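You operate a simulated robot arm through the tools that you are given. There is no shell and no other tool.

The job below is to be done with a simulated two-armed robot. You get a single attempt, and the scene is never put back.

## Task
Pick up the teal can from the top of the filler table with one hand, pass it to the other hand and put it on the shelf of the rack table. Set down upright: teal can.

The check looks at the end state, three seconds after you hand in, the way a careful person would. Anything else that was tipped, shoved, dropped, spilled or broken makes it a failure.

## Robot
Two 7-joint arms with two-finger parallel grippers on one trunk, on a base that moves. Base frame: it is fixed to the floor where the robot stands at the start and does not move with it; the origin is under the middle of the robot, x ahead of it, y to its left, z up. Units: m, degrees, N and s.
The left shoulder is at the start at [0.07, 0.134, 1.051], the right one opposite. With the tool pointing down near the work surface each hand reaches from about 0.1 to 0.64 m from the robot's upright axis, wherever it stands, measured 20 degrees to its own side. Places, roughly: shelf of the rack table [0.5, -3, 0.3]. Payload 1.57 kg a hand.
Tool frame (each hand has its own): the origin (TCP) lies between the finger pads and is the grasp point; the fingertips stand 0.03 m ahead of it; z points along the fingers, y is the line along which they close. The gripper opens to 0.08 m. The fingers are 0.017 m wide and 0.012 m thick; the gripper's body (0.04 by 0.082 m) begins 0.08 m behind the TCP.
Orientation is that of the tool frame in the base frame, as a unit quaternion [w, x, y, z]. With the fingers straight down and closing along the base's y, the tool's x points along the base's -x, its y along +y and its z along -z.

## Interface
- The arms move only by the tool send_rows. It takes "left_increments", "right_increments" or both (then of equal length, played together; a hand with none holds still); each is a list of rows, each a list of 6 numbers: the shift along the tool's x, y, z in m, then the turn, a rotation vector about the tool's x, y, z in degrees. In form: [[dx, dy, dz, wx, wy, wz], ...]. A call has 1 to 20 rows; each row is the pose to reach, as a shift and turn from the pose commanded when the call began, along the tool's axes at that moment. "left_claw" and "right_claw" are, for a hand that has rows, the closure, from 0 (fully open) to 1 (shut), set as the call begins (left out, the last holds). Each row takes 0.2 s and may step no farther than 0.05 m and 8.6 degrees from the row before; otherwise, or with a gripper value out of range, the whole call is refused. A pose out of reach is approached as far as the arm can. The call stops where the force on the tool passes 40 N (or 10 N more than at its start, if that is more) or the arm is blocked; 0.2 s more then pass. Each finger travels about 0.153 m/s and halts on what it meets, pressing with about 34 N; the grip force reading is that of the motor and also rises with nothing between the fingers. The clock runs only during rows and for 0.2 s after the last one: add rows that repeat a pose to give the fingers time. The reply holds the time, the measured pose of the TCP, the force on the tool along the base axes, the opening and the grip force, in the units named above and with some noise, with the torque about the TCP (base axes, N m) and any sound that the robot's microphone picked up, and new pictures: "show" is both (left out), scene, wrist or none (wrist: the cameras of the hands that moved).
- Cameras (640 x 400 px; columns grow to the right, rows downward): "scene" is now at [0.1265, -0.0015, 1.2592]; the picture's right is [-0.01, -1.00, 0.00], its down [-0.77, 0.01, -0.64] and it looks along [0.64, -0.01, -0.77] (base axes); focal length 280 px, centre (320, 200). "left" rides on the left gripper at [0.072, 0.007, -0.122] in its tool frame; the picture's right is [-0.09, 1.00, 0.00], its down [-0.84, -0.08, -0.54] and it looks along [-0.54, -0.05, 0.84] (tool axes); focal length 238 px, centre (320, 200). "right" rides on the right gripper at [0.072, -0.007, -0.122] in its tool frame; the picture's right is [0.09, 1.00, 0.00], its down [-0.84, 0.08, -0.54] and it looks along [-0.54, 0.05, 0.84] (tool axes); focal length 238 px, centre (320, 200). There is no depth. A picture from a camera that has moved, and an enlarged one, comes with that camera's place and axes in the base frame and with its lens.
- raise_lower(by): slides the trunk up (or, below 0, down) by that many m; the arms and the scene camera ride with it, the base frame stays. It gives what a move gives, with no picture.
- base_move(legs): drives the robot by 1 to 6 legs, each [ahead, left, turn to the left] in m, m and degrees, along the robot's own axes; the way and the turn of a leg run together, so that a leg with both is an arc; at most 1.5 m and 180 degrees a leg. The arms and the cameras ride along, it lands a little off, and it stops where it bumps. It gives what a move gives, and a new picture of the scene camera.
- head_to(pan, tilt): turns the head with the scene camera to pan (to the left, within 86 degrees either way) and tilt (down, from -29 to 69), counted from straight ahead of the robot. It gives what a move gives, and a new picture of the scene camera.
- close_up(camera, box): a new picture of the part [left, top, right, bottom] of that camera's present view, enlarged. It takes no simulated time.
- job_done(): hands the job in; it is judged then, once.

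Places have to be worked out from the pictures, the camera data and where the tool is seen. Open the grippers and draw the arms clear of the work before you hand the job in, unless the task says otherwise.

The tools are called after "Request:" as a command line: name --argument value ..., lists and objects as JSON in quotes. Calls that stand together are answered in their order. send_rows: Moves the arms, as the interface text tells. Its arguments: {"type":"object","properties":{"left_increments":{"type":"array"},"left_claw":{"type":"number"},"right_increments":{"type":"array"},"right_claw":{"type":"number"},"show":{"type":"string","enum":["both","scene","wrist","none"]}},"required":[]} The other tools are called the same way: raise_lower (by) moves the trunk up or down; base_move (legs) drives the base; head_to (pan, tilt) turns the head that bears the scene camera; close_up (camera, box) takes an enlarged picture of a part of a camera's view; job_done () hands the job in.

At the start:

```text
time_s: 0.0
left_tcp_pos: [0.3587, 0.1513, 0.9472]
left_tcp_rot: [0.0, 0.0, 1.0, 0.0]
left_ft_force: [-0.5, -0.1, 0.2]
left_torque: [-0.01, 0.03, 0.0]
left_finger_gap: 0.0798
left_finger_force: 0.1
right_tcp_pos: [0.4107, -0.2251, 0.9029]
right_tcp_rot: [0.0, 0.0, 1.0, 0.0]
right_ft_force: [-0.3, -0.3, 0.1]
right_torque: [0.01, -0.02, -0.01]
right_finger_gap: 0.0801
right_finger_force: 0.1
trunk travel left (down, up): [-0.625, 0.315]
robot x, y, heading: [0.0018, -0.0034, -0.0]
head pan, tilt (commanded): [-0.7, 49.9]
```

scene: 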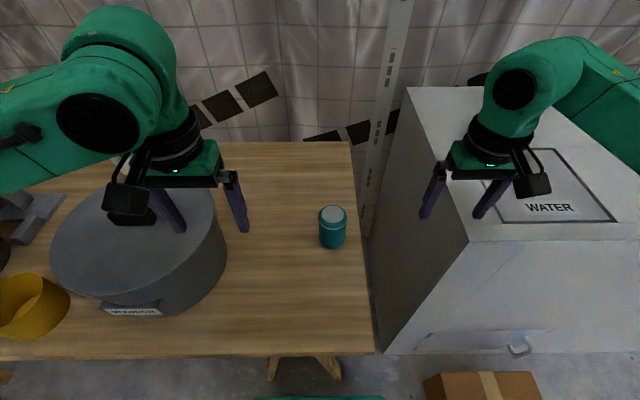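
right: 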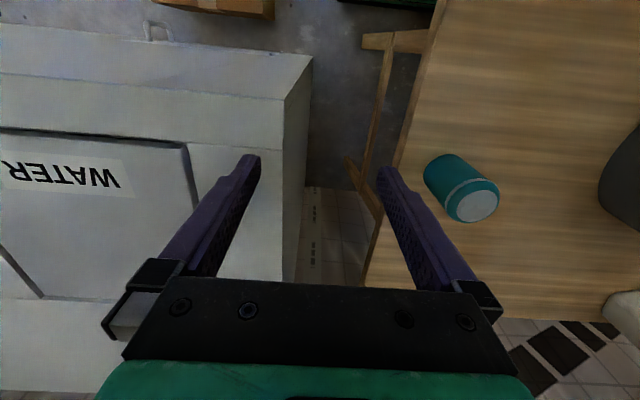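
left: 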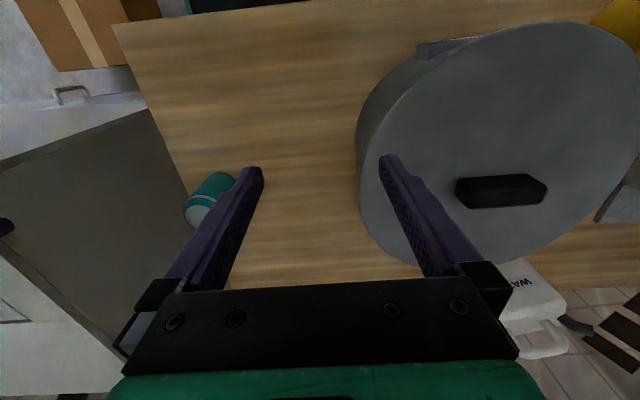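

I see the teal can on the wooden table near its right edge; triangulating the scene and right-wrist views puts its lid near [0.476, -0.032, 0.794], about 0.056 m across. I'll first look around to learn where the rack table is before moving anything.

Request:
head_to --pan -80 --tilt 25

Request:
close_up --camera "scene" --box '[160, 50, 480, 250]'

```text
time_s: 1.5
left_tcp_pos: [0.3596, 0.1521, 0.9459]
left_tcp_rot: [0.0, 0.0, 1.0, 0.0]
left_ft_force: [-0.3, -0.1, 0.1]
left_torque: [0.0, -0.03, -0.02]
left_finger_gap: 0.0802
left_finger_force: 0.0
right_tcp_pos: [0.4093, -0.2241, 0.9016]
right_tcp_rot: [0.0, 0.0, 1.0, 0.0]
right_ft_force: [0.3, 0.2, -0.7]
right_torque: [0.01, -0.01, 0.01]
right_finger_gap: 0.0798
right_finger_force: 0.0
trunk travel left (down, up): [-0.625, 0.315]
robot x, y, heading: [0.0036, -0.0017, 0.1]
head pan, tilt (commanded): [-80.0, 25.0]
camera scene: at [0.0656, -0.0912, 1.2966], right [-0.98, -0.17, 0.0], down [-0.07, 0.42, -0.91], along [0.16, -0.89, -0.42], focal length 280 px, centre (320, 200)
```

scene: 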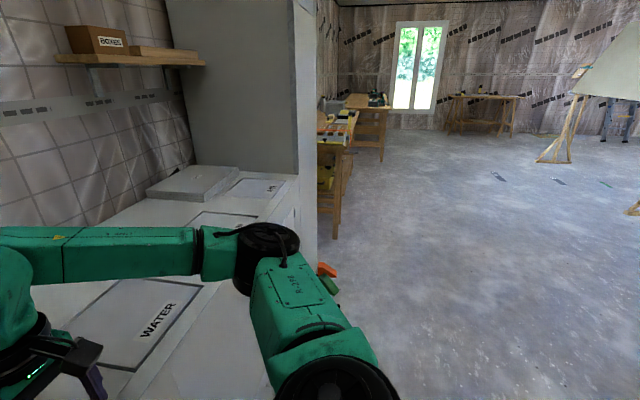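

```text
2.00 times, centred on (320, 150) of scene
camera zoom: at [0.0656, -0.0912, 1.2966], right [-0.98, -0.17, 0.0], down [-0.07, 0.42, -0.91], along [0.16, -0.89, -0.42], focal length 560 px, centre (320, 300)
```

zoom: 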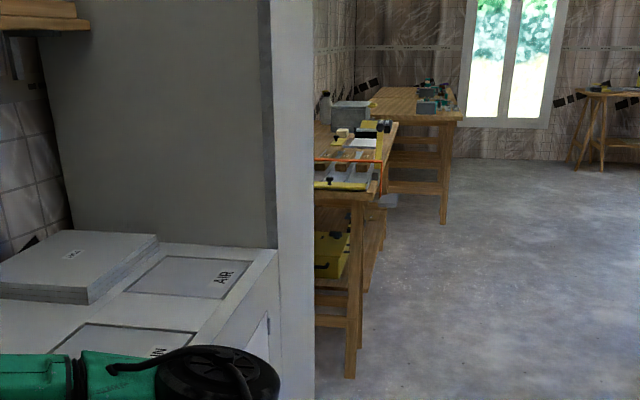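

The room view shows the rack tables to the right, past a tall cabinet near y≈-2. I turn the head back to the can, lift and pull the right hand back, and bring the open left hand above the can.

Request:
head_to --pan 0 --tilt 50

Request:
send_rows --right_increments '[[0, 0, -0.03, 0, 0, 0], [0.01, 0, -0.06, 0, 0, 0], [0.04, 0, -0.08, 0, 0, 0], [0.07, -0.01, -0.08, 0, 0, 0], [0.1, -0.02, -0.08, 0, 0, 0], [0.1, -0.02, -0.08, 0, 0, 0], [0.1, -0.02, -0.08, 0, 0, 0], [0.1, -0.02, -0.08, 0, 0, 0]]' --left_increments '[[0, 0, 0, 0, 0, 0], [0, 0, 0, 0, 0, 0], [-0.02, -0.03, 0, 0, 0, 0], [-0.04, -0.06, 0, 0, 0, 0], [-0.06, -0.095, 0, 0, 0, 0], [-0.08, -0.13, 0, 0, 0, 0], [-0.1, -0.16, 0, 0, 0, 0], [-0.116, -0.184, 0, 0, 0, 0]]' --left_claw 0 --right_claw 0

```text
time_s: 3.0
left_tcp_pos: [0.359, 0.1511, 0.946]
left_tcp_rot: [0.0, -0.001, 1.0, -0.001]
left_ft_force: [0.2, -0.2, -0.6]
left_torque: [-0.01, -0.02, 0.0]
left_finger_gap: 0.0801
left_finger_force: 0.0
right_tcp_pos: [0.4097, -0.2248, 0.9026]
right_tcp_rot: [0.0, 0.0, 1.0, 0.0]
right_ft_force: [0.2, -1.1, 0.4]
right_torque: [-0.03, -0.02, 0.0]
right_finger_gap: 0.0803
right_finger_force: 0.0
trunk travel left (down, up): [-0.625, 0.315]
robot x, y, heading: [0.0002, 0.0001, -0.2]
head pan, tilt (commanded): [0.0, 50.0]
camera scene: at [0.1265, -0.0006, 1.2592], right [0.0, -1.0, 0.0], down [-0.77, 0.0, -0.64], along [0.64, 0.0, -0.77], focal length 280 px, centre (320, 200)
```

scene: 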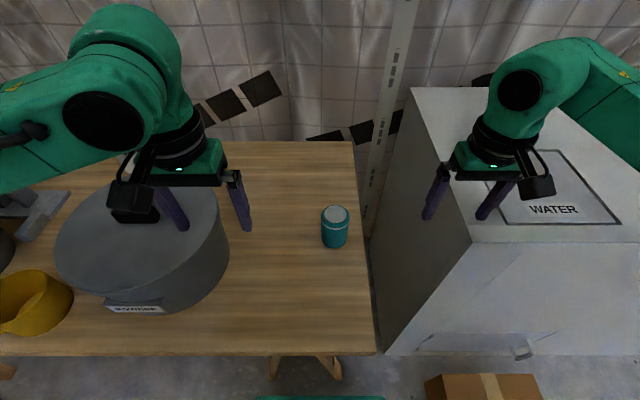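

```text
time_s: 4.8
left_tcp_pos: [0.4765, -0.0337, 0.9462]
left_tcp_rot: [0.0, 0.0, 1.0, 0.001]
left_ft_force: [0.3, 0.2, 0.0]
left_torque: [0.0, 0.01, 0.01]
left_finger_gap: 0.0801
left_finger_force: 0.0
right_tcp_pos: [0.3107, -0.2475, 0.9835]
right_tcp_rot: [-0.001, 0.0, 1.0, 0.001]
right_ft_force: [0.3, -0.8, -0.9]
right_torque: [0.04, -0.05, -0.02]
right_finger_gap: 0.0801
right_finger_force: 0.2
trunk travel left (down, up): [-0.625, 0.315]
robot x, y, heading: [-0.0016, 0.0018, -0.0]
head pan, tilt (commanded): [0.0, 50.0]
camera scene: at [0.1267, -0.002, 1.2591], right [0.0, -1.0, 0.0], down [-0.77, 0.0, -0.64], along [0.64, 0.0, -0.77], focal length 280 px, centre (320, 200)
camera right: at [0.2376, -0.2543, 1.1041], right [-0.09, 1.0, 0.0], down [0.84, 0.08, 0.54], along [0.54, 0.05, -0.84], focal length 238 px, centre (320, 200)
camera left: at [0.4043, -0.0251, 1.0677], right [0.09, 1.0, 0.0], down [0.84, -0.08, 0.54], along [0.54, -0.05, -0.84], focal length 238 px, centre (320, 200)
```

scene: 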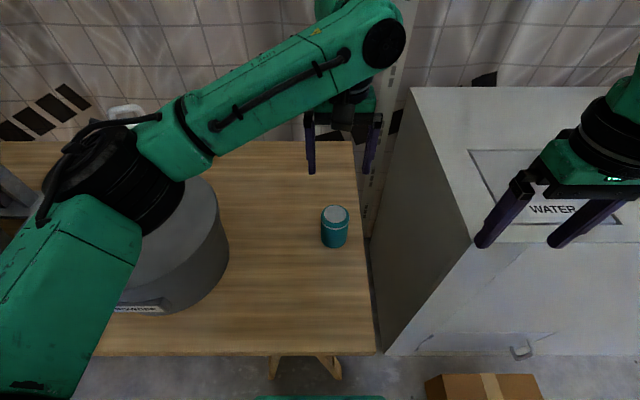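
right: 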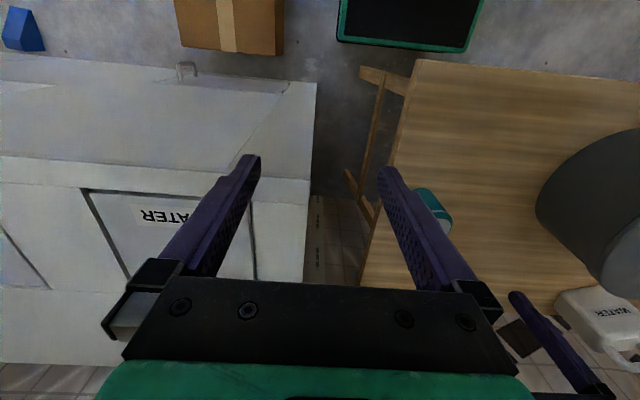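
left: 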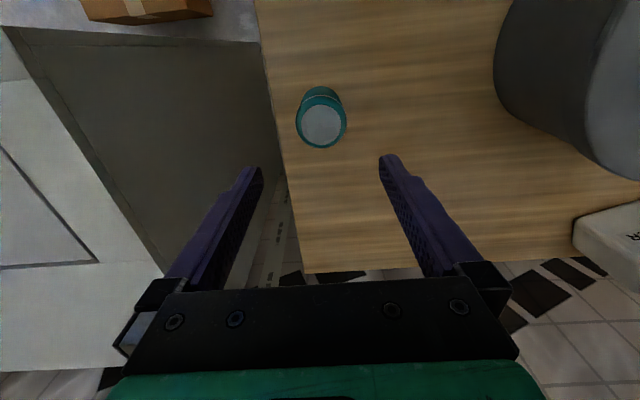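

The left hand is above the can; triangulation now gives the lid near [0.480, -0.031, 0.788]. I take enlarged views to refine the lid height and diameter before descending.

Request:
close_up --camera "left" --box '[240, 70, 400, 170]'

Request:
close_up --camera "scene" --box '[270, 180, 398, 260]'

```text
4.00 times, centred on (320, 120) of left
camera zoom: at [0.4043, -0.0251, 1.0677], right [0.09, 1.0, 0.0], down [0.84, -0.08, 0.54], along [0.54, -0.05, -0.84], focal length 953 px, centre (320, 520)
```

zoom: 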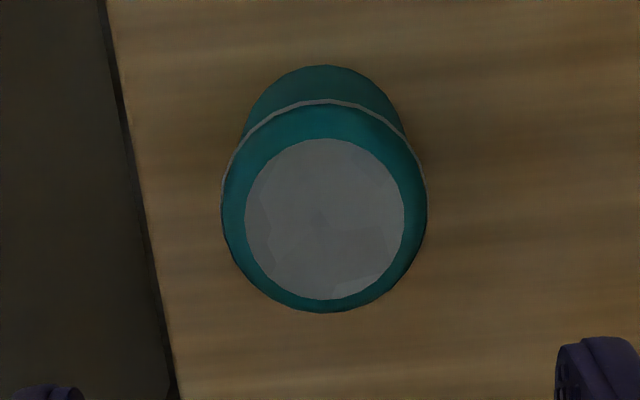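

```text
5.00 times, centred on (334, 220) of scene
camera zoom: at [0.1267, -0.002, 1.2591], right [0.0, -1.0, 0.0], down [-0.77, 0.0, -0.64], along [0.64, 0.0, -0.77], focal length 1401 px, centre (250, 100)
```

zoom: 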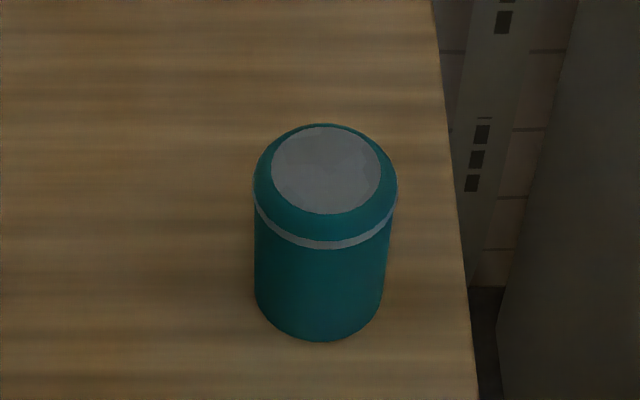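

The can is about 0.06 m across at a ring near z≈0.777, with a chamfered top and base near z≈0.70. I descend the left hand to just above the lid to check alignment.

Request:
send_rows --left_increments '[[-0.003, 0.002, 0.03, 0, 0, 0], [-0.0035, 0.002, 0.06, 0, 0, 0], [-0.0035, 0.002, 0.09, 0, 0, 0], [-0.0035, 0.002, 0.11, 0, 0, 0], [-0.0035, 0.002, 0.11, 0, 0, 0]]' --left_claw 0

Request:
close_up --camera "scene" --box '[240, 120, 432, 240]'

```text
time_s: 6.0
left_tcp_pos: [0.4789, -0.0309, 0.8358]
left_tcp_rot: [0.0, -0.001, 1.0, 0.0]
left_ft_force: [-0.5, -0.4, 0.6]
left_torque: [0.0, 0.01, 0.02]
left_finger_gap: 0.08
left_finger_force: 0.2
right_tcp_pos: [0.3098, -0.2459, 0.9823]
right_tcp_rot: [0.0, 0.0, 1.0, 0.0]
right_ft_force: [0.0, 0.1, 0.9]
right_torque: [0.02, 0.02, 0.01]
right_finger_gap: 0.0799
right_finger_force: 0.1
trunk travel left (down, up): [-0.625, 0.315]
robot x, y, heading: [0.004, 0.0033, 0.4]
head pan, tilt (commanded): [0.0, 50.0]
camera scene: at [0.1263, -0.0006, 1.2592], right [0.0, -1.0, 0.0], down [-0.77, 0.0, -0.64], along [0.64, 0.0, -0.77], focal length 280 px, centre (320, 200)
camera left: at [0.4069, -0.0221, 0.9576], right [0.09, 1.0, 0.0], down [0.84, -0.08, 0.54], along [0.54, -0.05, -0.84], focal length 238 px, centre (320, 200)
```

scene: 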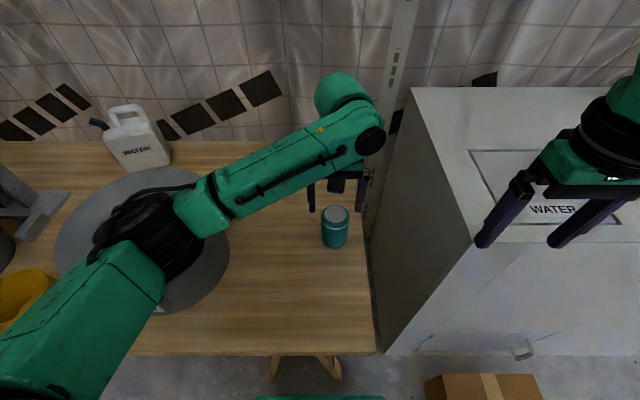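
left: 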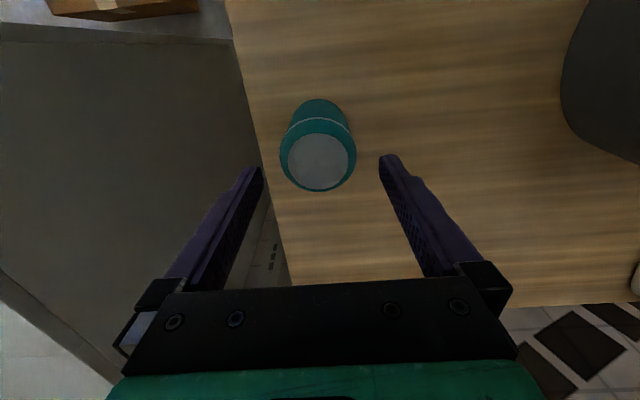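

```text
3.33 times, centred on (336, 180) of scene
camera zoom: at [0.1263, -0.0006, 1.2592], right [0.0, -1.0, 0.0], down [-0.77, 0.0, -0.64], along [0.64, 0.0, -0.77], focal length 934 px, centre (267, 267)
```

zoom: 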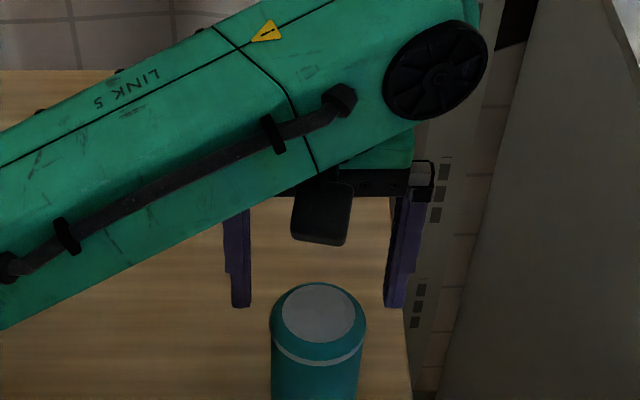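

The fingers straddle the can well, but the left elbow is low over the pot. I zoom on the elbow/pot region to check clearance before lowering further.

Request:
close_up --camera "scene" --box '[20, 140, 276, 300]'

Request:
close_up --camera "right" --box '[380, 40, 640, 400]'

Request:
close_up --camera "left" --box '[480, 0, 640, 320]'

```text
2.50 times, centred on (148, 220) of scene
camera zoom: at [0.1263, -0.0006, 1.2592], right [0.0, -1.0, 0.0], down [-0.77, 0.0, -0.64], along [0.64, 0.0, -0.77], focal length 700 px, centre (750, 150)
```

zoom: 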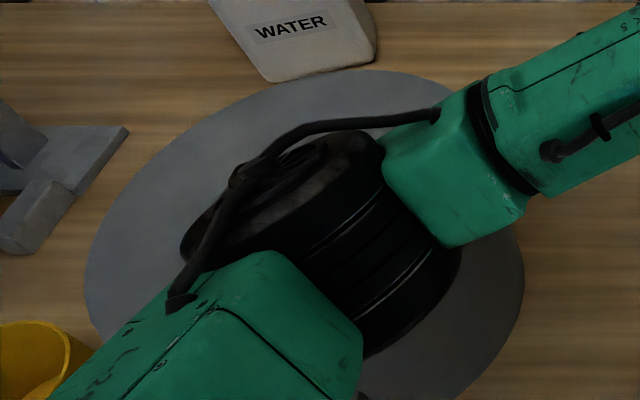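

```text
1.11 times, centred on (510, 220) of right
camera zoom: at [0.2373, -0.253, 1.1045], right [-0.09, 1.0, 0.0], down [0.84, 0.08, 0.54], along [0.54, 0.05, -0.84], focal length 265 px, centre (109, 178)
```

zoom: 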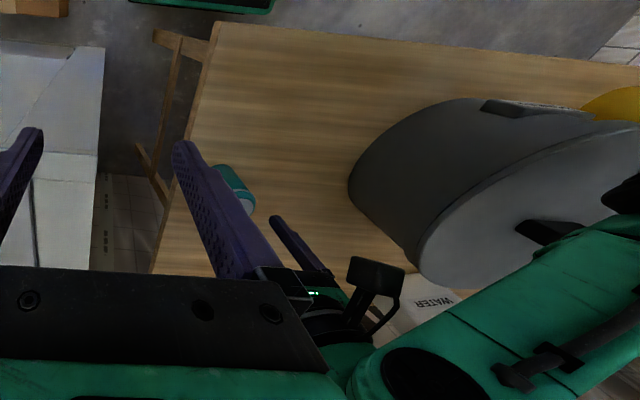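

```text
1.25 times, centred on (560, 160) of left
camera zoom: at [0.4069, -0.0221, 0.9576], right [0.09, 1.0, 0.0], down [0.84, -0.08, 0.54], along [0.54, -0.05, -0.84], focal length 298 px, centre (20, 250)
```

zoom: 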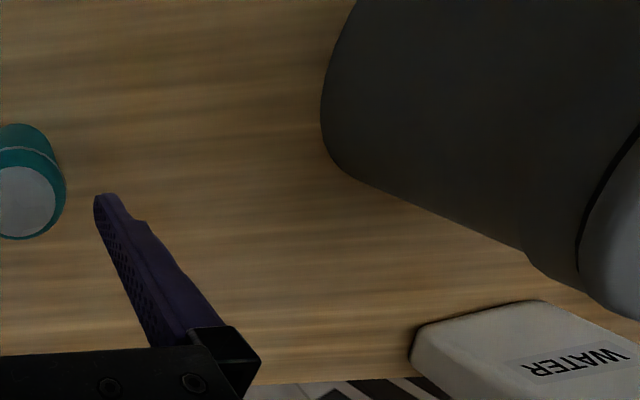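

The pot lid looks to be at about z≈0.81 and the left elbow not far above it, so I raise the trunk 0.16 m to give the elbow more clearance before reaching down.

Request:
raise_lower --by 0.16

Request:
send_rows --left_increments '[[0, 0, 0.04, 0, 0, 0], [0, 0, 0.08, 0, 0, 0], [0, 0, 0.12, 0, 0, 0], [0, 0, 0.15, 0, 0, 0], [0, 0, 0.16, 0, 0, 0], [0, 0, 0.16, 0, 0, 0]]' --left_claw 0

Request:
close_up --camera "right" --box '[380, 40, 640, 400]'

```text
time_s: 7.9
left_tcp_pos: [0.4792, -0.0304, 0.996]
left_tcp_rot: [-0.001, 0.0, 1.0, 0.0]
left_ft_force: [0.1, -0.6, -1.0]
left_torque: [0.01, 0.01, 0.02]
left_finger_gap: 0.0799
left_finger_force: 0.0
right_tcp_pos: [0.3107, -0.2458, 1.1427]
right_tcp_rot: [0.001, 0.0, 1.0, 0.001]
right_ft_force: [-0.6, 1.0, -0.9]
right_torque: [0.0, -0.01, -0.02]
right_finger_gap: 0.0799
right_finger_force: 0.3
trunk travel left (down, up): [-0.785, 0.155]
robot x, y, heading: [-0.0021, 0.0014, -0.1]
head pan, tilt (commanded): [0.0, 50.0]
```

```text
time_s: 9.3
left_tcp_pos: [0.4778, -0.0302, 0.8352]
left_tcp_rot: [0.0, 0.0, 1.0, 0.001]
left_ft_force: [-0.1, -0.3, 0.4]
left_torque: [0.0, 0.01, -0.02]
left_finger_gap: 0.0802
left_finger_force: 0.0
right_tcp_pos: [0.3098, -0.2458, 1.1429]
right_tcp_rot: [-0.001, 0.001, 1.0, 0.0]
right_ft_force: [0.0, -0.1, 0.1]
right_torque: [-0.03, -0.01, 0.0]
right_finger_gap: 0.0796
right_finger_force: 0.1
trunk travel left (down, up): [-0.785, 0.155]
robot x, y, heading: [0.0008, -0.0014, -0.1]
head pan, tilt (commanded): [0.0, 50.0]
camera scene: at [0.1264, -0.0005, 1.4191], right [0.0, -1.0, 0.0], down [-0.77, 0.0, -0.64], along [0.64, 0.0, -0.77], focal length 280 px, centre (320, 200)
camera left: at [0.4069, -0.0219, 0.9575], right [0.09, 1.0, 0.0], down [0.84, -0.08, 0.54], along [0.54, -0.05, -0.84], focal length 238 px, centre (320, 200)
```

scene: 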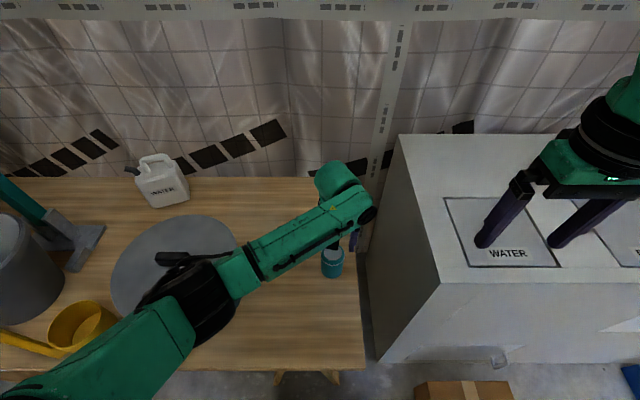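
left: 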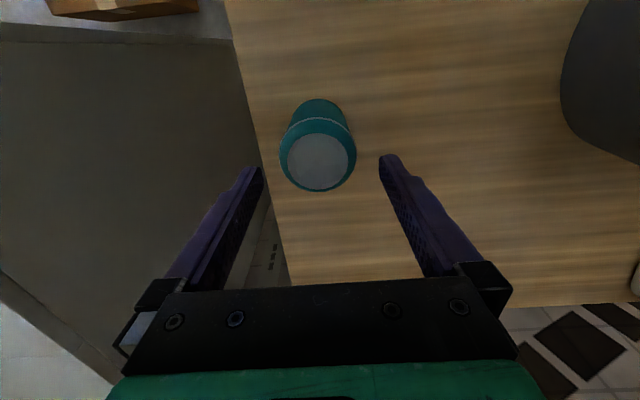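

```text
1.11 times, centred on (510, 220) of right
camera zoom: at [0.2374, -0.253, 1.2645], right [-0.09, 1.0, 0.0], down [0.84, 0.08, 0.54], along [0.54, 0.05, -0.84], focal length 265 px, centre (109, 178)
```

zoom: 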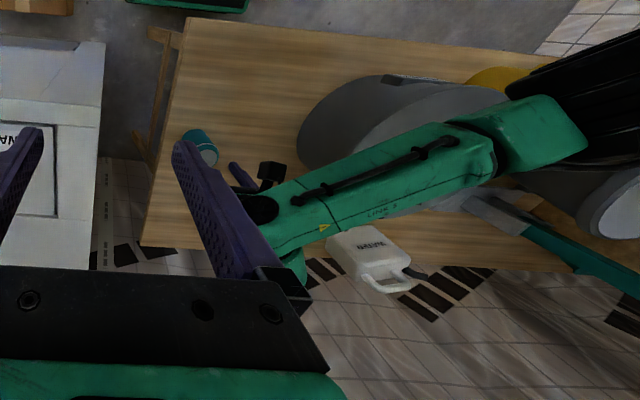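

The elbow is now well above the pot (about z≈1.04) and the hand is centred on the can (lid at [0.4795, -0.030]). I descend to grip the can's upper body and close the left claw.

Request:
send_rows --left_increments '[[-0.0015, 0, 0.025, 0, 0, 0], [-0.0015, 0, 0.05, 0, 0, 0], [-0.0015, 0, 0.065, 0, 0, 0], [-0.0015, 0, 0.069, 0, 0, 0], [-0.0015, 0, 0.069, 0, 0, 0]]' --left_claw 0 --show "both"

```text
time_s: 10.5
left_tcp_pos: [0.4804, -0.0309, 0.7669]
left_tcp_rot: [0.0, -0.001, 1.0, -0.001]
left_ft_force: [0.2, 0.6, 0.2]
left_torque: [0.0, 0.0, -0.02]
left_finger_gap: 0.0801
left_finger_force: 0.1
right_tcp_pos: [0.3104, -0.2459, 1.1431]
right_tcp_rot: [0.0, -0.001, 1.0, 0.0]
right_ft_force: [-0.9, -0.8, -0.2]
right_torque: [0.0, 0.01, 0.02]
right_finger_gap: 0.08
right_finger_force: 0.1
trunk travel left (down, up): [-0.785, 0.155]
robot x, y, heading: [-0.0, -0.0006, -0.1]
head pan, tilt (commanded): [0.0, 50.0]
camera scene: at [0.1265, -0.0006, 1.4191], right [0.0, -1.0, 0.0], down [-0.77, 0.0, -0.64], along [0.64, 0.0, -0.77], focal length 280 px, centre (320, 200)
camera left: at [0.4082, -0.0227, 0.8885], right [0.09, 1.0, 0.0], down [0.84, -0.08, 0.54], along [0.54, -0.05, -0.84], focal length 238 px, centre (320, 200)
```

scene: 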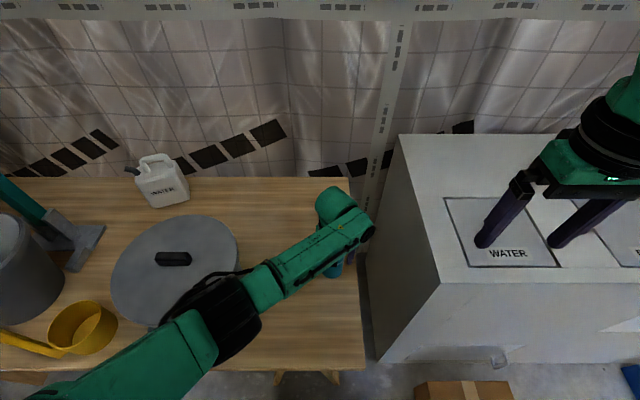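
left: 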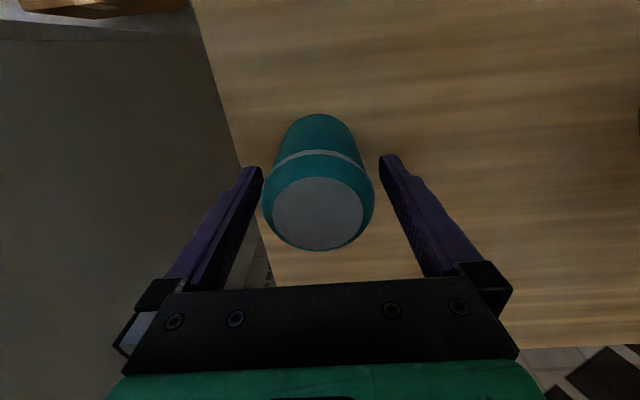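

The lid is centred between the fingers at [0.481, -0.030]. I close the left claw.

Request:
send_rows --left_increments '[[0, 0, 0, 0, 0, 0], [0, 0, 0, 0, 0, 0], [0, 0, 0, 0, 0, 0], [0, 0, 0, 0, 0, 0]]' --left_claw 1 --show "wrist"

```text
time_s: 11.5
left_tcp_pos: [0.48, -0.0321, 0.7672]
left_tcp_rot: [0.0, 0.0, 1.0, 0.001]
left_ft_force: [-0.8, -0.7, -0.2]
left_torque: [0.0, -0.01, 0.04]
left_finger_gap: 0.0592
left_finger_force: 33.7
right_tcp_pos: [0.3117, -0.246, 1.1426]
right_tcp_rot: [0.0, 0.0, 1.0, 0.0]
right_ft_force: [0.5, 0.4, -0.5]
right_torque: [0.01, 0.0, 0.01]
right_finger_gap: 0.08
right_finger_force: 0.1
trunk travel left (down, up): [-0.785, 0.155]
robot x, y, heading: [0.0022, -0.0008, -0.2]
head pan, tilt (commanded): [0.0, 50.0]
camera left: at [0.4083, -0.0227, 0.8886], right [0.09, 1.0, 0.0], down [0.84, -0.08, 0.54], along [0.54, -0.05, -0.84], focal length 238 px, centre (320, 200)
```

left: 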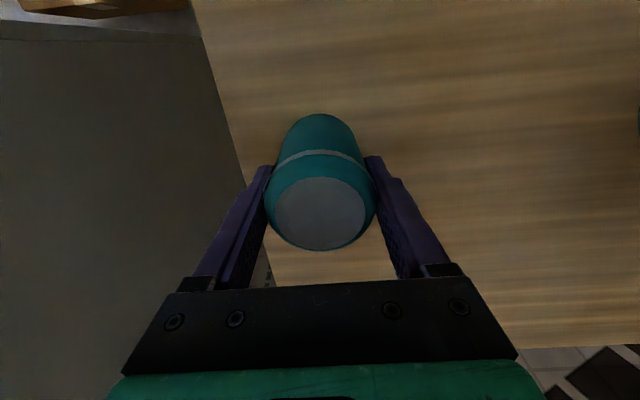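

Gripped at a 0.059 m gap with 33.7 N. I lift the can straight up by 0.18 m slowly.

Request:
send_rows --left_increments '[[0, 0, -0.01, 0, 0, 0], [0, 0, -0.03, 0, 0, 0], [0, 0, -0.055, 0, 0, 0], [0, 0, -0.08, 0, 0, 0], [0, 0, -0.11, 0, 0, 0], [0, 0, -0.14, 0, 0, 0], [0, 0, -0.17, 0, 0, 0], [0, 0, -0.18, 0, 0, 0], [0, 0, -0.18, 0, 0, 0]]' --left_claw 1

```text
time_s: 13.5
left_tcp_pos: [0.4805, -0.0314, 0.9474]
left_tcp_rot: [0.001, 0.0, 1.0, 0.0]
left_ft_force: [0.0, 0.3, -1.3]
left_torque: [0.0, -0.02, -0.01]
left_finger_gap: 0.0593
left_finger_force: 34.0
right_tcp_pos: [0.3106, -0.2462, 1.1438]
right_tcp_rot: [-0.001, 0.0, 1.0, 0.0]
right_ft_force: [-0.1, -0.7, 0.2]
right_torque: [0.02, 0.0, -0.01]
right_finger_gap: 0.0799
right_finger_force: 0.1
trunk travel left (down, up): [-0.785, 0.155]
robot x, y, heading: [0.0006, -0.0003, 0.2]
head pan, tilt (commanded): [0.0, 50.0]
camera scene: at [0.1267, -0.001, 1.4191], right [0.0, -1.0, 0.0], down [-0.77, 0.0, -0.64], along [0.64, 0.0, -0.77], focal length 280 px, centre (320, 200)
camera left: at [0.4088, -0.0228, 1.0688], right [0.09, 1.0, 0.0], down [0.84, -0.08, 0.54], along [0.54, -0.05, -0.84], focal length 238 px, centre (320, 200)
```

scene: 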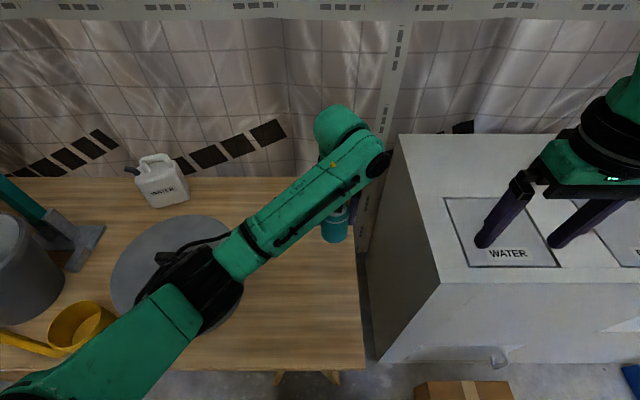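
left: 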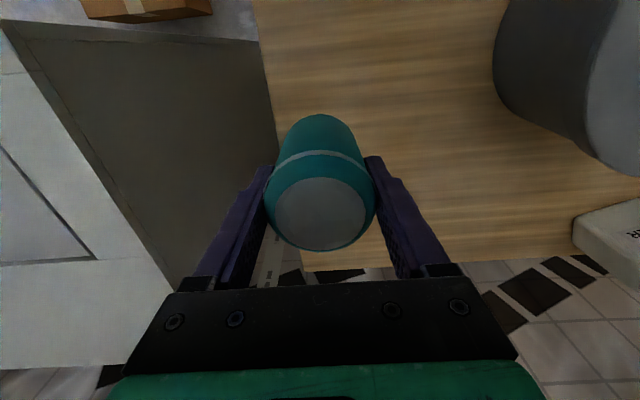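

The can is lifted clean and steady. I back the robot away from the table by 0.6 m, then look toward the rack.

Request:
base_move --legs '[[-0.6, 0, 0]]'

Request:
head_to --pan -75 --tilt 25

```text
time_s: 16.9
left_tcp_pos: [-0.1209, -0.0298, 0.948]
left_tcp_rot: [0.0, -0.001, 1.0, 0.001]
left_ft_force: [0.5, 0.2, -2.1]
left_torque: [-0.01, 0.0, 0.01]
left_finger_gap: 0.0588
left_finger_force: 34.1
right_tcp_pos: [-0.2896, -0.2459, 1.1424]
right_tcp_rot: [0.0, 0.001, 1.0, 0.0]
right_ft_force: [1.1, 0.1, -0.3]
right_torque: [0.0, 0.0, 0.0]
right_finger_gap: 0.0802
right_finger_force: 0.0
trunk travel left (down, up): [-0.785, 0.155]
robot x, y, heading: [-0.6, -0.0002, 0.1]
head pan, tilt (commanded): [0.0, 50.0]
camera scene: at [-0.4743, -0.0008, 1.419], right [0.0, -1.0, 0.0], down [-0.77, 0.0, -0.64], along [0.64, 0.0, -0.77], focal length 280 px, centre (320, 200)
```

scene: 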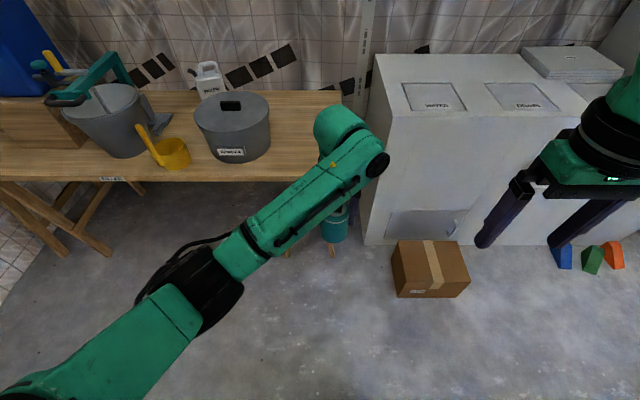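

```text
time_s: 18.4
left_tcp_pos: [-0.1221, -0.0316, 0.9471]
left_tcp_rot: [0.0, -0.001, 1.0, 0.0]
left_ft_force: [0.9, 1.0, -2.0]
left_torque: [-0.01, 0.01, 0.01]
left_finger_gap: 0.0591
left_finger_force: 34.0
right_tcp_pos: [-0.2917, -0.2459, 1.1433]
right_tcp_rot: [0.0, 0.0, 1.0, 0.0]
right_ft_force: [0.6, 0.4, -0.4]
right_torque: [-0.01, 0.03, -0.01]
right_finger_gap: 0.0802
right_finger_force: 0.1
trunk travel left (down, up): [-0.785, 0.155]
robot x, y, heading: [-0.6023, -0.0013, 0.3]
head pan, tilt (commanded): [-75.0, 25.0]
camera scene: at [-0.5281, -0.0899, 1.4566], right [-0.97, -0.26, 0.0], down [-0.11, 0.41, -0.91], along [0.24, -0.87, -0.42], focal length 280 px, centre (320, 200)
```

scene: 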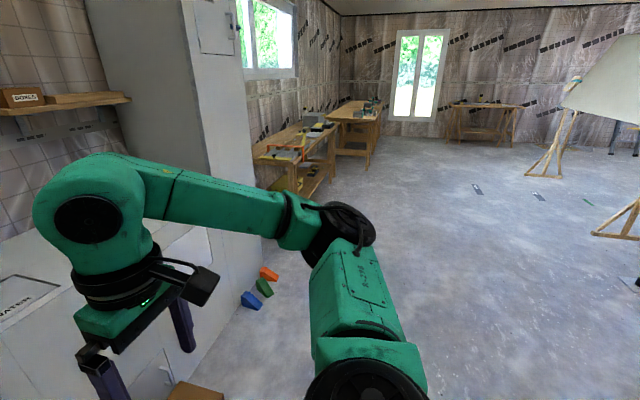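

The floor along x≈-0.6 toward the rack is clear. I drive right 2.9 m in two legs and then look ahead.

Request:
base_move --legs '[[0, -1.5, 0], [0, -1.4, 0]]'

Request:
head_to --pan 0 --tilt 40

```text
time_s: 32.4
left_tcp_pos: [-0.1533, -2.9373, 0.9477]
left_tcp_rot: [0.0, 0.006, 1.0, 0.001]
left_ft_force: [0.6, -0.5, -2.7]
left_torque: [-0.02, 0.01, 0.04]
left_finger_gap: 0.059
left_finger_force: 34.1
right_tcp_pos: [-0.326, -3.1497, 1.1427]
right_tcp_rot: [0.0, 0.007, 1.0, 0.0]
right_ft_force: [0.0, -0.3, 0.1]
right_torque: [-0.01, 0.01, 0.01]
right_finger_gap: 0.0799
right_finger_force: 0.0
trunk travel left (down, up): [-0.785, 0.155]
robot x, y, heading: [-0.6316, -2.9012, -0.5]
head pan, tilt (commanded): [-75.0, 25.0]
camera scene: at [-0.5612, -2.9905, 1.4566], right [-0.97, -0.25, 0.0], down [-0.1, 0.41, -0.91], along [0.22, -0.88, -0.42], focal length 280 px, centre (320, 200)
```

scene: 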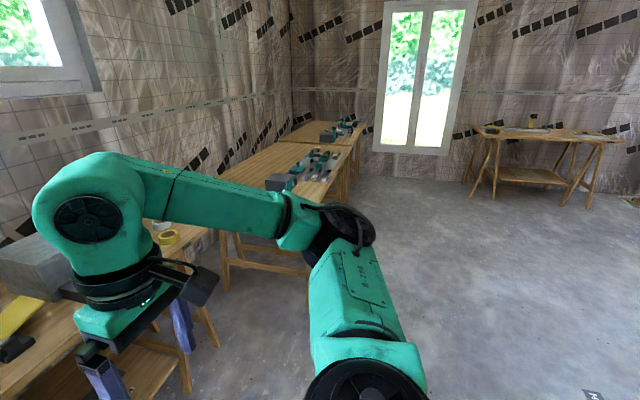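

```text
time_s: 33.8
left_tcp_pos: [-0.1538, -2.938, 0.9457]
left_tcp_rot: [-0.001, 0.006, 1.0, 0.0]
left_ft_force: [-0.3, -0.3, -2.6]
left_torque: [-0.02, -0.01, 0.01]
left_finger_gap: 0.0588
left_finger_force: 33.7
right_tcp_pos: [-0.3264, -3.1503, 1.1422]
right_tcp_rot: [0.0, 0.007, 1.0, 0.0]
right_ft_force: [0.1, 0.4, -0.6]
right_torque: [0.03, 0.01, 0.0]
right_finger_gap: 0.0801
right_finger_force: 0.1
trunk travel left (down, up): [-0.785, 0.155]
robot x, y, heading: [-0.635, -2.9002, -0.5]
head pan, tilt (commanded): [0.0, 40.0]
camera scene: at [-0.499, -2.9027, 1.4333], right [-0.01, -1.0, 0.0], down [-0.64, 0.01, -0.77], along [0.77, -0.01, -0.64], focal length 280 px, centre (320, 200)
```

scene: 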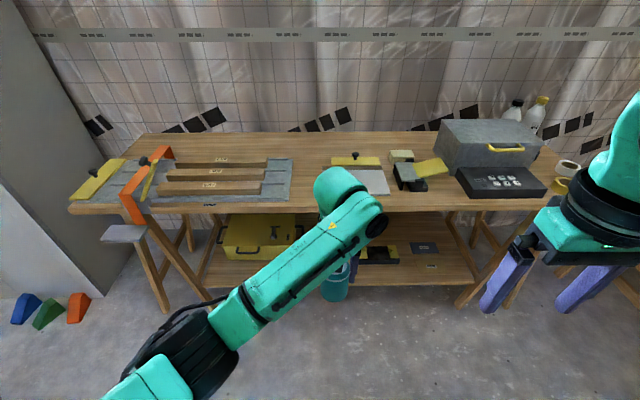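

The rack table is ahead: a shelf under the tabletop with a yellow toolbox and some trays, shelf front edge near x≈0.26. I lower the trunk 0.45 m to look under the tabletop at the shelf.

Request:
raise_lower --by -0.45

Request:
head_to --pan 0 --tilt 30

```text
refused: -0.45 is not a number from -0.4 to 0.4
```

```text
time_s: 34.5
left_tcp_pos: [-0.1533, -2.9383, 0.9462]
left_tcp_rot: [0.0, 0.006, 1.0, 0.0]
left_ft_force: [0.4, -0.3, -2.5]
left_torque: [-0.03, -0.03, 0.01]
left_finger_gap: 0.059
left_finger_force: 34.4
right_tcp_pos: [-0.3281, -3.1503, 1.1432]
right_tcp_rot: [0.001, 0.007, 1.0, 0.0]
right_ft_force: [0.3, -0.2, -0.4]
right_torque: [-0.01, -0.03, -0.02]
right_finger_gap: 0.08
right_finger_force: 0.2
trunk travel left (down, up): [-0.785, 0.155]
robot x, y, heading: [-0.6368, -2.9015, -0.5]
head pan, tilt (commanded): [0.0, 30.0]
camera scene: at [-0.4936, -2.9027, 1.4486], right [-0.01, -1.0, 0.0], down [-0.5, 0.01, -0.87], along [0.87, -0.01, -0.5], focal length 280 px, centre (320, 200)
```

scene: 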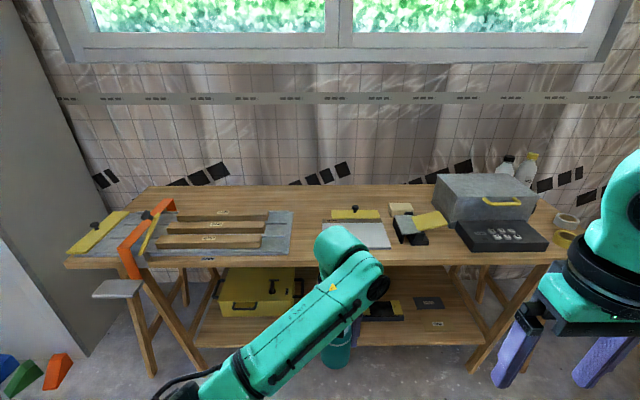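

The lowering limit is 0.4 m per call, so I lower by 0.4 m and look again.

Request:
raise_lower --by -0.4

Request:
head_to --pan -10 --tilt 25

```text
time_s: 38.4
left_tcp_pos: [-0.1536, -2.9369, 0.5476]
left_tcp_rot: [0.0, 0.006, 1.0, 0.0]
left_ft_force: [0.6, -0.1, -3.0]
left_torque: [-0.03, -0.02, -0.03]
left_finger_gap: 0.0591
left_finger_force: 33.8
right_tcp_pos: [-0.3276, -3.1497, 0.7439]
right_tcp_rot: [-0.001, 0.007, 1.0, -0.001]
right_ft_force: [0.4, -0.2, 1.1]
right_torque: [0.0, 0.0, -0.01]
right_finger_gap: 0.0798
right_finger_force: 0.1
trunk travel left (down, up): [-0.385, 0.555]
robot x, y, heading: [-0.6334, -2.9009, -0.8]
head pan, tilt (commanded): [0.0, 30.0]
```

```text
time_s: 39.1
left_tcp_pos: [-0.1545, -2.937, 0.5471]
left_tcp_rot: [0.001, 0.007, 1.0, 0.0]
left_ft_force: [0.5, -0.4, -1.6]
left_torque: [-0.02, 0.02, 0.0]
left_finger_gap: 0.0591
left_finger_force: 33.9
right_tcp_pos: [-0.3283, -3.15, 0.7427]
right_tcp_rot: [0.0, 0.008, 1.0, 0.001]
right_ft_force: [0.3, -0.4, 0.0]
right_torque: [-0.02, 0.01, 0.02]
right_finger_gap: 0.0801
right_finger_force: 0.0
trunk travel left (down, up): [-0.385, 0.555]
robot x, y, heading: [-0.633, -2.8998, -0.6]
head pan, tilt (commanded): [-10.0, 25.0]
camera scene: at [-0.4936, -2.9186, 1.0566], right [-0.19, -0.98, 0.0], down [-0.42, 0.08, -0.91], along [0.89, -0.17, -0.42], focal length 280 px, centre (320, 200)
```

scene: 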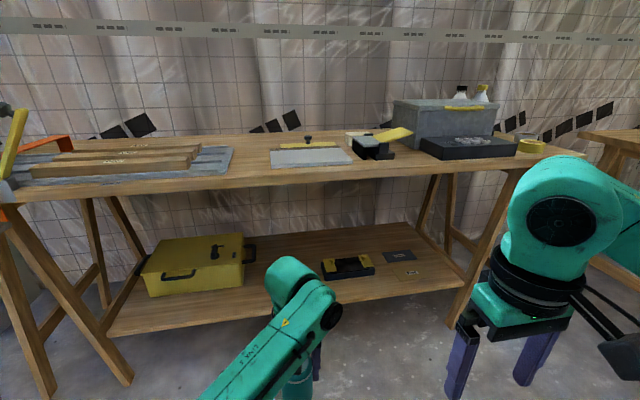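

Now the shelf is visible: a toolbox on the left, a small black caddy and some flat tile/labels on the right, with free board between. I zoom in on it.

Request:
close_up --camera "scene" --box '[230, 210, 486, 370]'

Request:
close_up --camera "scene" --box '[90, 180, 346, 340]'

```text
2.50 times, centred on (358, 290) of scene
camera zoom: at [-0.4936, -2.9186, 1.0566], right [-0.19, -0.98, 0.0], down [-0.42, 0.08, -0.91], along [0.89, -0.17, -0.42], focal length 700 px, centre (225, -25)
```

zoom: 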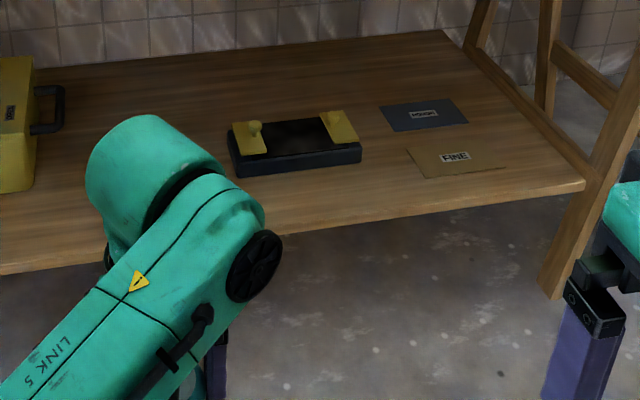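

```text
2.50 times, centred on (218, 260) of scene
camera zoom: at [-0.4936, -2.9186, 1.0566], right [-0.19, -0.98, 0.0], down [-0.42, 0.08, -0.91], along [0.89, -0.17, -0.42], focal length 700 px, centre (575, 50)
```

zoom: 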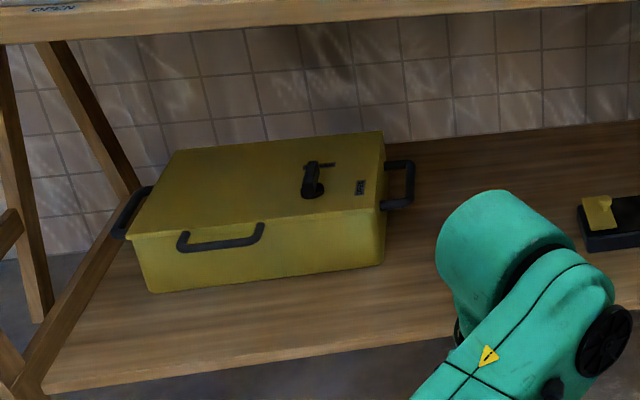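

The shelf board is about z≈0.27 with a free area around y≈-2.87…-3.09 between the toolbox handle and the caddy. For the handover I'll have the left hand hold the can from above with its fingers fore-and-aft, so the right hand can take the lower body at a 45° pitch; first I turn the left hand about the vertical and bring it slightly forward while the right moves forward.

Request:
send_rows --left_increments '[[0, 0, 0, 0, 0, 0], [-0.005, 0.005, 0, 0, 0, 7], [-0.01, 0.01, 0, 0, 0, 14], [-0.015, 0.015, 0, 0, 0, 21], [-0.02, 0.02, 0, 0, 0, 28], [-0.025, 0.025, 0, 0, 0, 35], [-0.03, 0.03, 0, 0, 0, 42], [-0.035, 0.035, 0, 0, 0, 49], [-0.04, 0.037, 0, 0, 0, 56], [-0.041, 0.037, 0, 0, 0, 60], [-0.041, 0.037, 0, 0, 0, 60]]' --right_increments '[[-0.015, -0.01, 0.01, 0, 0, 0], [-0.03, -0.02, 0.02, 0, 0, 0], [-0.045, -0.03, 0.03, 0, 0, 0], [-0.06, -0.04, 0.04, 0, 0, 0], [-0.075, -0.05, 0.05, 0, 0, 0], [-0.09, -0.05, 0.06, 0, 0, 0], [-0.105, -0.05, 0.07, 0, 0, 0], [-0.12, -0.05, 0.08, 0, 0, 0], [-0.13, -0.05, 0.09, 0, 0, 0], [-0.13, -0.05, 0.1, 0, 0, 0], [-0.13, -0.05, 0.1, 0, 0, 0]]' --left_claw 1 --right_claw 0

Request:
head_to --pan -5 --tilt 45

```text
time_s: 41.5
left_tcp_pos: [-0.113, -2.9005, 0.5471]
left_tcp_rot: [0.0, 0.506, 0.862, 0.0]
left_ft_force: [0.5, 0.4, -2.1]
left_torque: [0.0, 0.02, -0.01]
left_finger_gap: 0.0591
left_finger_force: 34.1
right_tcp_pos: [-0.1979, -3.2017, 0.6417]
right_tcp_rot: [0.0, 0.006, 1.0, 0.0]
right_ft_force: [0.0, 0.4, -0.5]
right_torque: [0.0, 0.0, 0.01]
right_finger_gap: 0.0801
right_finger_force: 0.1
trunk travel left (down, up): [-0.385, 0.555]
robot x, y, heading: [-0.6327, -2.9035, -0.8]
head pan, tilt (commanded): [-10.0, 25.0]
camera scene: at [-0.4936, -2.9186, 1.0566], right [-0.19, -0.98, 0.0], down [-0.42, 0.08, -0.91], along [0.89, -0.17, -0.42], focal length 280 px, centre (320, 200)
camera right: at [-0.2702, -3.2081, 0.7638], right [-0.08, 1.0, 0.0], down [0.84, 0.07, 0.54], along [0.54, 0.04, -0.84], focal length 238 px, centre (320, 200)
camera left: at [-0.1412, -2.8329, 0.6684], right [0.91, 0.41, 0.0], down [0.34, -0.77, 0.54], along [0.22, -0.5, -0.84], focal length 238 px, centre (320, 200)
```

scene: 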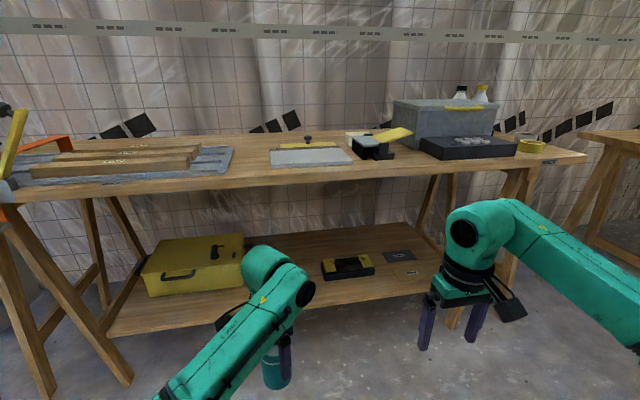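
right: 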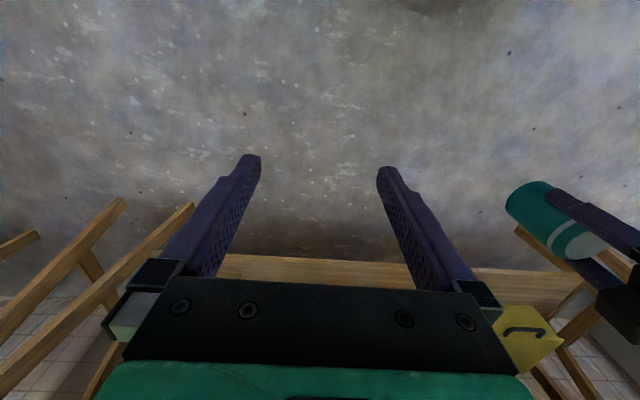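
left: 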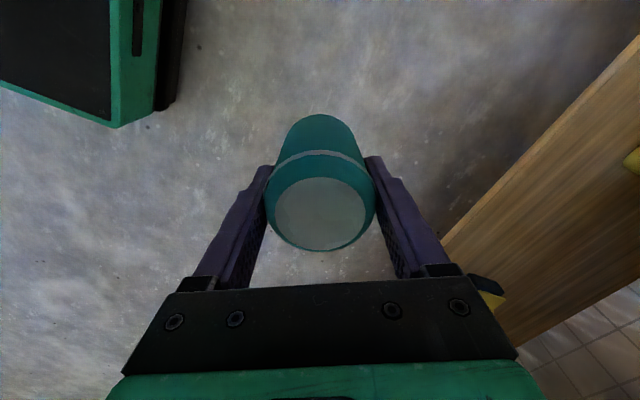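

```text
time_s: 42.3
left_tcp_pos: [-0.1133, -2.9016, 0.5463]
left_tcp_rot: [0.0, 0.505, 0.863, -0.001]
left_ft_force: [-0.3, -1.1, -2.2]
left_torque: [-0.01, -0.01, 0.0]
left_finger_gap: 0.059
left_finger_force: 33.9
right_tcp_pos: [-0.1964, -3.2023, 0.6418]
right_tcp_rot: [0.001, 0.007, 1.0, 0.0]
right_ft_force: [-0.6, 0.5, -0.7]
right_torque: [-0.02, 0.0, 0.0]
right_finger_gap: 0.0799
right_finger_force: 0.1
trunk travel left (down, up): [-0.385, 0.555]
robot x, y, heading: [-0.6366, -2.8986, -0.8]
head pan, tilt (commanded): [-5.0, 45.0]
camera scene: at [-0.5032, -2.9096, 1.0261], right [-0.1, -0.99, 0.0], down [-0.7, 0.07, -0.71], along [0.7, -0.07, -0.71], focal length 280 px, centre (320, 200)
```

scene: 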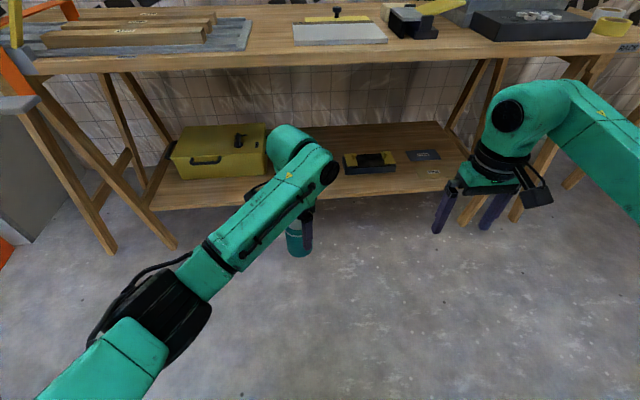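

The left hand now holds the can with its closing axis at azimuth ≈29°. I now yaw the right hand by 30° toward the can (well away from it), then pitch it forward 45°.

Request:
send_rows --right_increments '[[0, 0, 0, 0, 0, -7.5], [0, 0, 0, 0, 0, -15], [0, 0, 0, 0, 0, -22.5], [0, 0, 0, 0, 0, -30.1], [0, 0, 0, 0, 0, -30.1]]' --right_claw 0 --show "none"

Request:
send_rows --right_increments '[[0, 0, 0, 0, -7.5, 0], [0, 0, 0, 0, -15, 0], [0, 0, 0, 0, -22.5, 0], [0, 0, 0, 0, -30, 0], [0, 0, 0, 0, -37.5, 0], [0, 0, 0, 0, -45, 0], [0, 0, 0, 0, -45, 0]]' --right_claw 0

```text
time_s: 43.5
left_tcp_pos: [-0.1101, -2.8993, 0.543]
left_tcp_rot: [-0.003, 0.505, 0.863, -0.002]
left_ft_force: [0.5, 0.0, -2.9]
left_torque: [-0.05, 0.09, -0.02]
left_finger_gap: 0.0591
left_finger_force: 34.0
right_tcp_pos: [-0.2251, -3.1185, 0.6328]
right_tcp_rot: [-0.002, -0.25, 0.968, -0.003]
right_ft_force: [0.6, 0.8, -1.1]
right_torque: [-0.05, 0.09, 0.01]
right_finger_gap: 0.0799
right_finger_force: 0.0
right hand out of reach, approached as far as the arm can: row 2, 3, 4, 5
trunk travel left (down, up): [-0.385, 0.555]
robot x, y, heading: [-0.6332, -2.8991, -0.8]
head pan, tilt (commanded): [-5.0, 45.0]
```

```text
time_s: 45.1
left_tcp_pos: [-0.1124, -2.901, 0.5471]
left_tcp_rot: [0.0, 0.505, 0.863, 0.0]
left_ft_force: [-0.3, -0.6, -1.7]
left_torque: [0.02, -0.01, 0.0]
left_finger_gap: 0.0588
left_finger_force: 34.5
right_tcp_pos: [-0.228, -3.0942, 0.6328]
right_tcp_rot: [0.371, -0.235, 0.893, 0.098]
right_ft_force: [0.3, 0.9, -1.1]
right_torque: [-0.01, -0.01, -0.03]
right_finger_gap: 0.0798
right_finger_force: 0.0
right hand out of reach, approached as far as the arm can: row 3, 4, 5, 6, 7
trunk travel left (down, up): [-0.385, 0.555]
robot x, y, heading: [-0.6339, -2.9016, -0.8]
head pan, tilt (commanded): [-5.0, 45.0]
camera scene: at [-0.5032, -2.9095, 1.026], right [-0.1, -0.99, 0.0], down [-0.7, 0.07, -0.71], along [0.7, -0.07, -0.71], focal length 280 px, centre (320, 200)
camera right: at [-0.3457, -3.168, 0.6682], right [-0.54, 0.84, -0.07], down [0.14, 0.17, 0.98], along [0.83, 0.52, -0.21], focal length 238 px, centre (320, 200)
```

scene: 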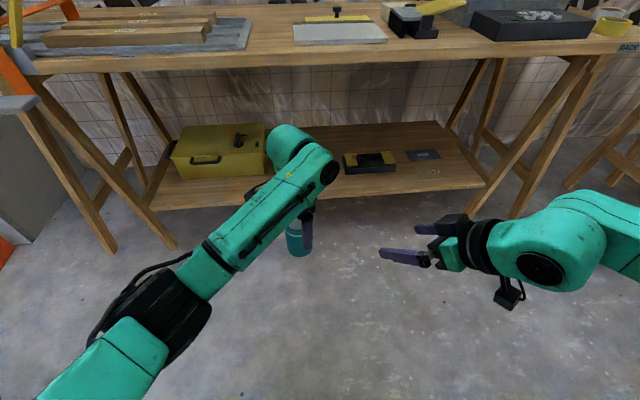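
right: 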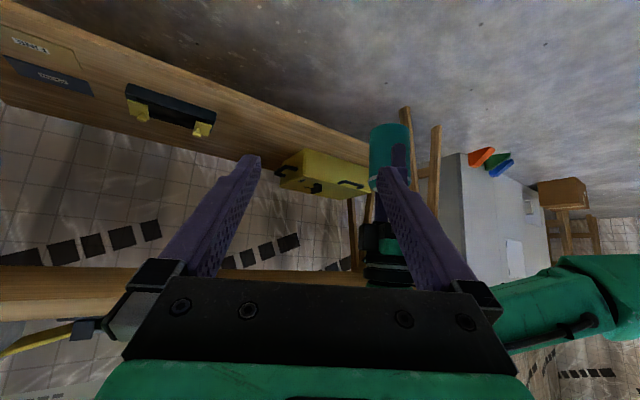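

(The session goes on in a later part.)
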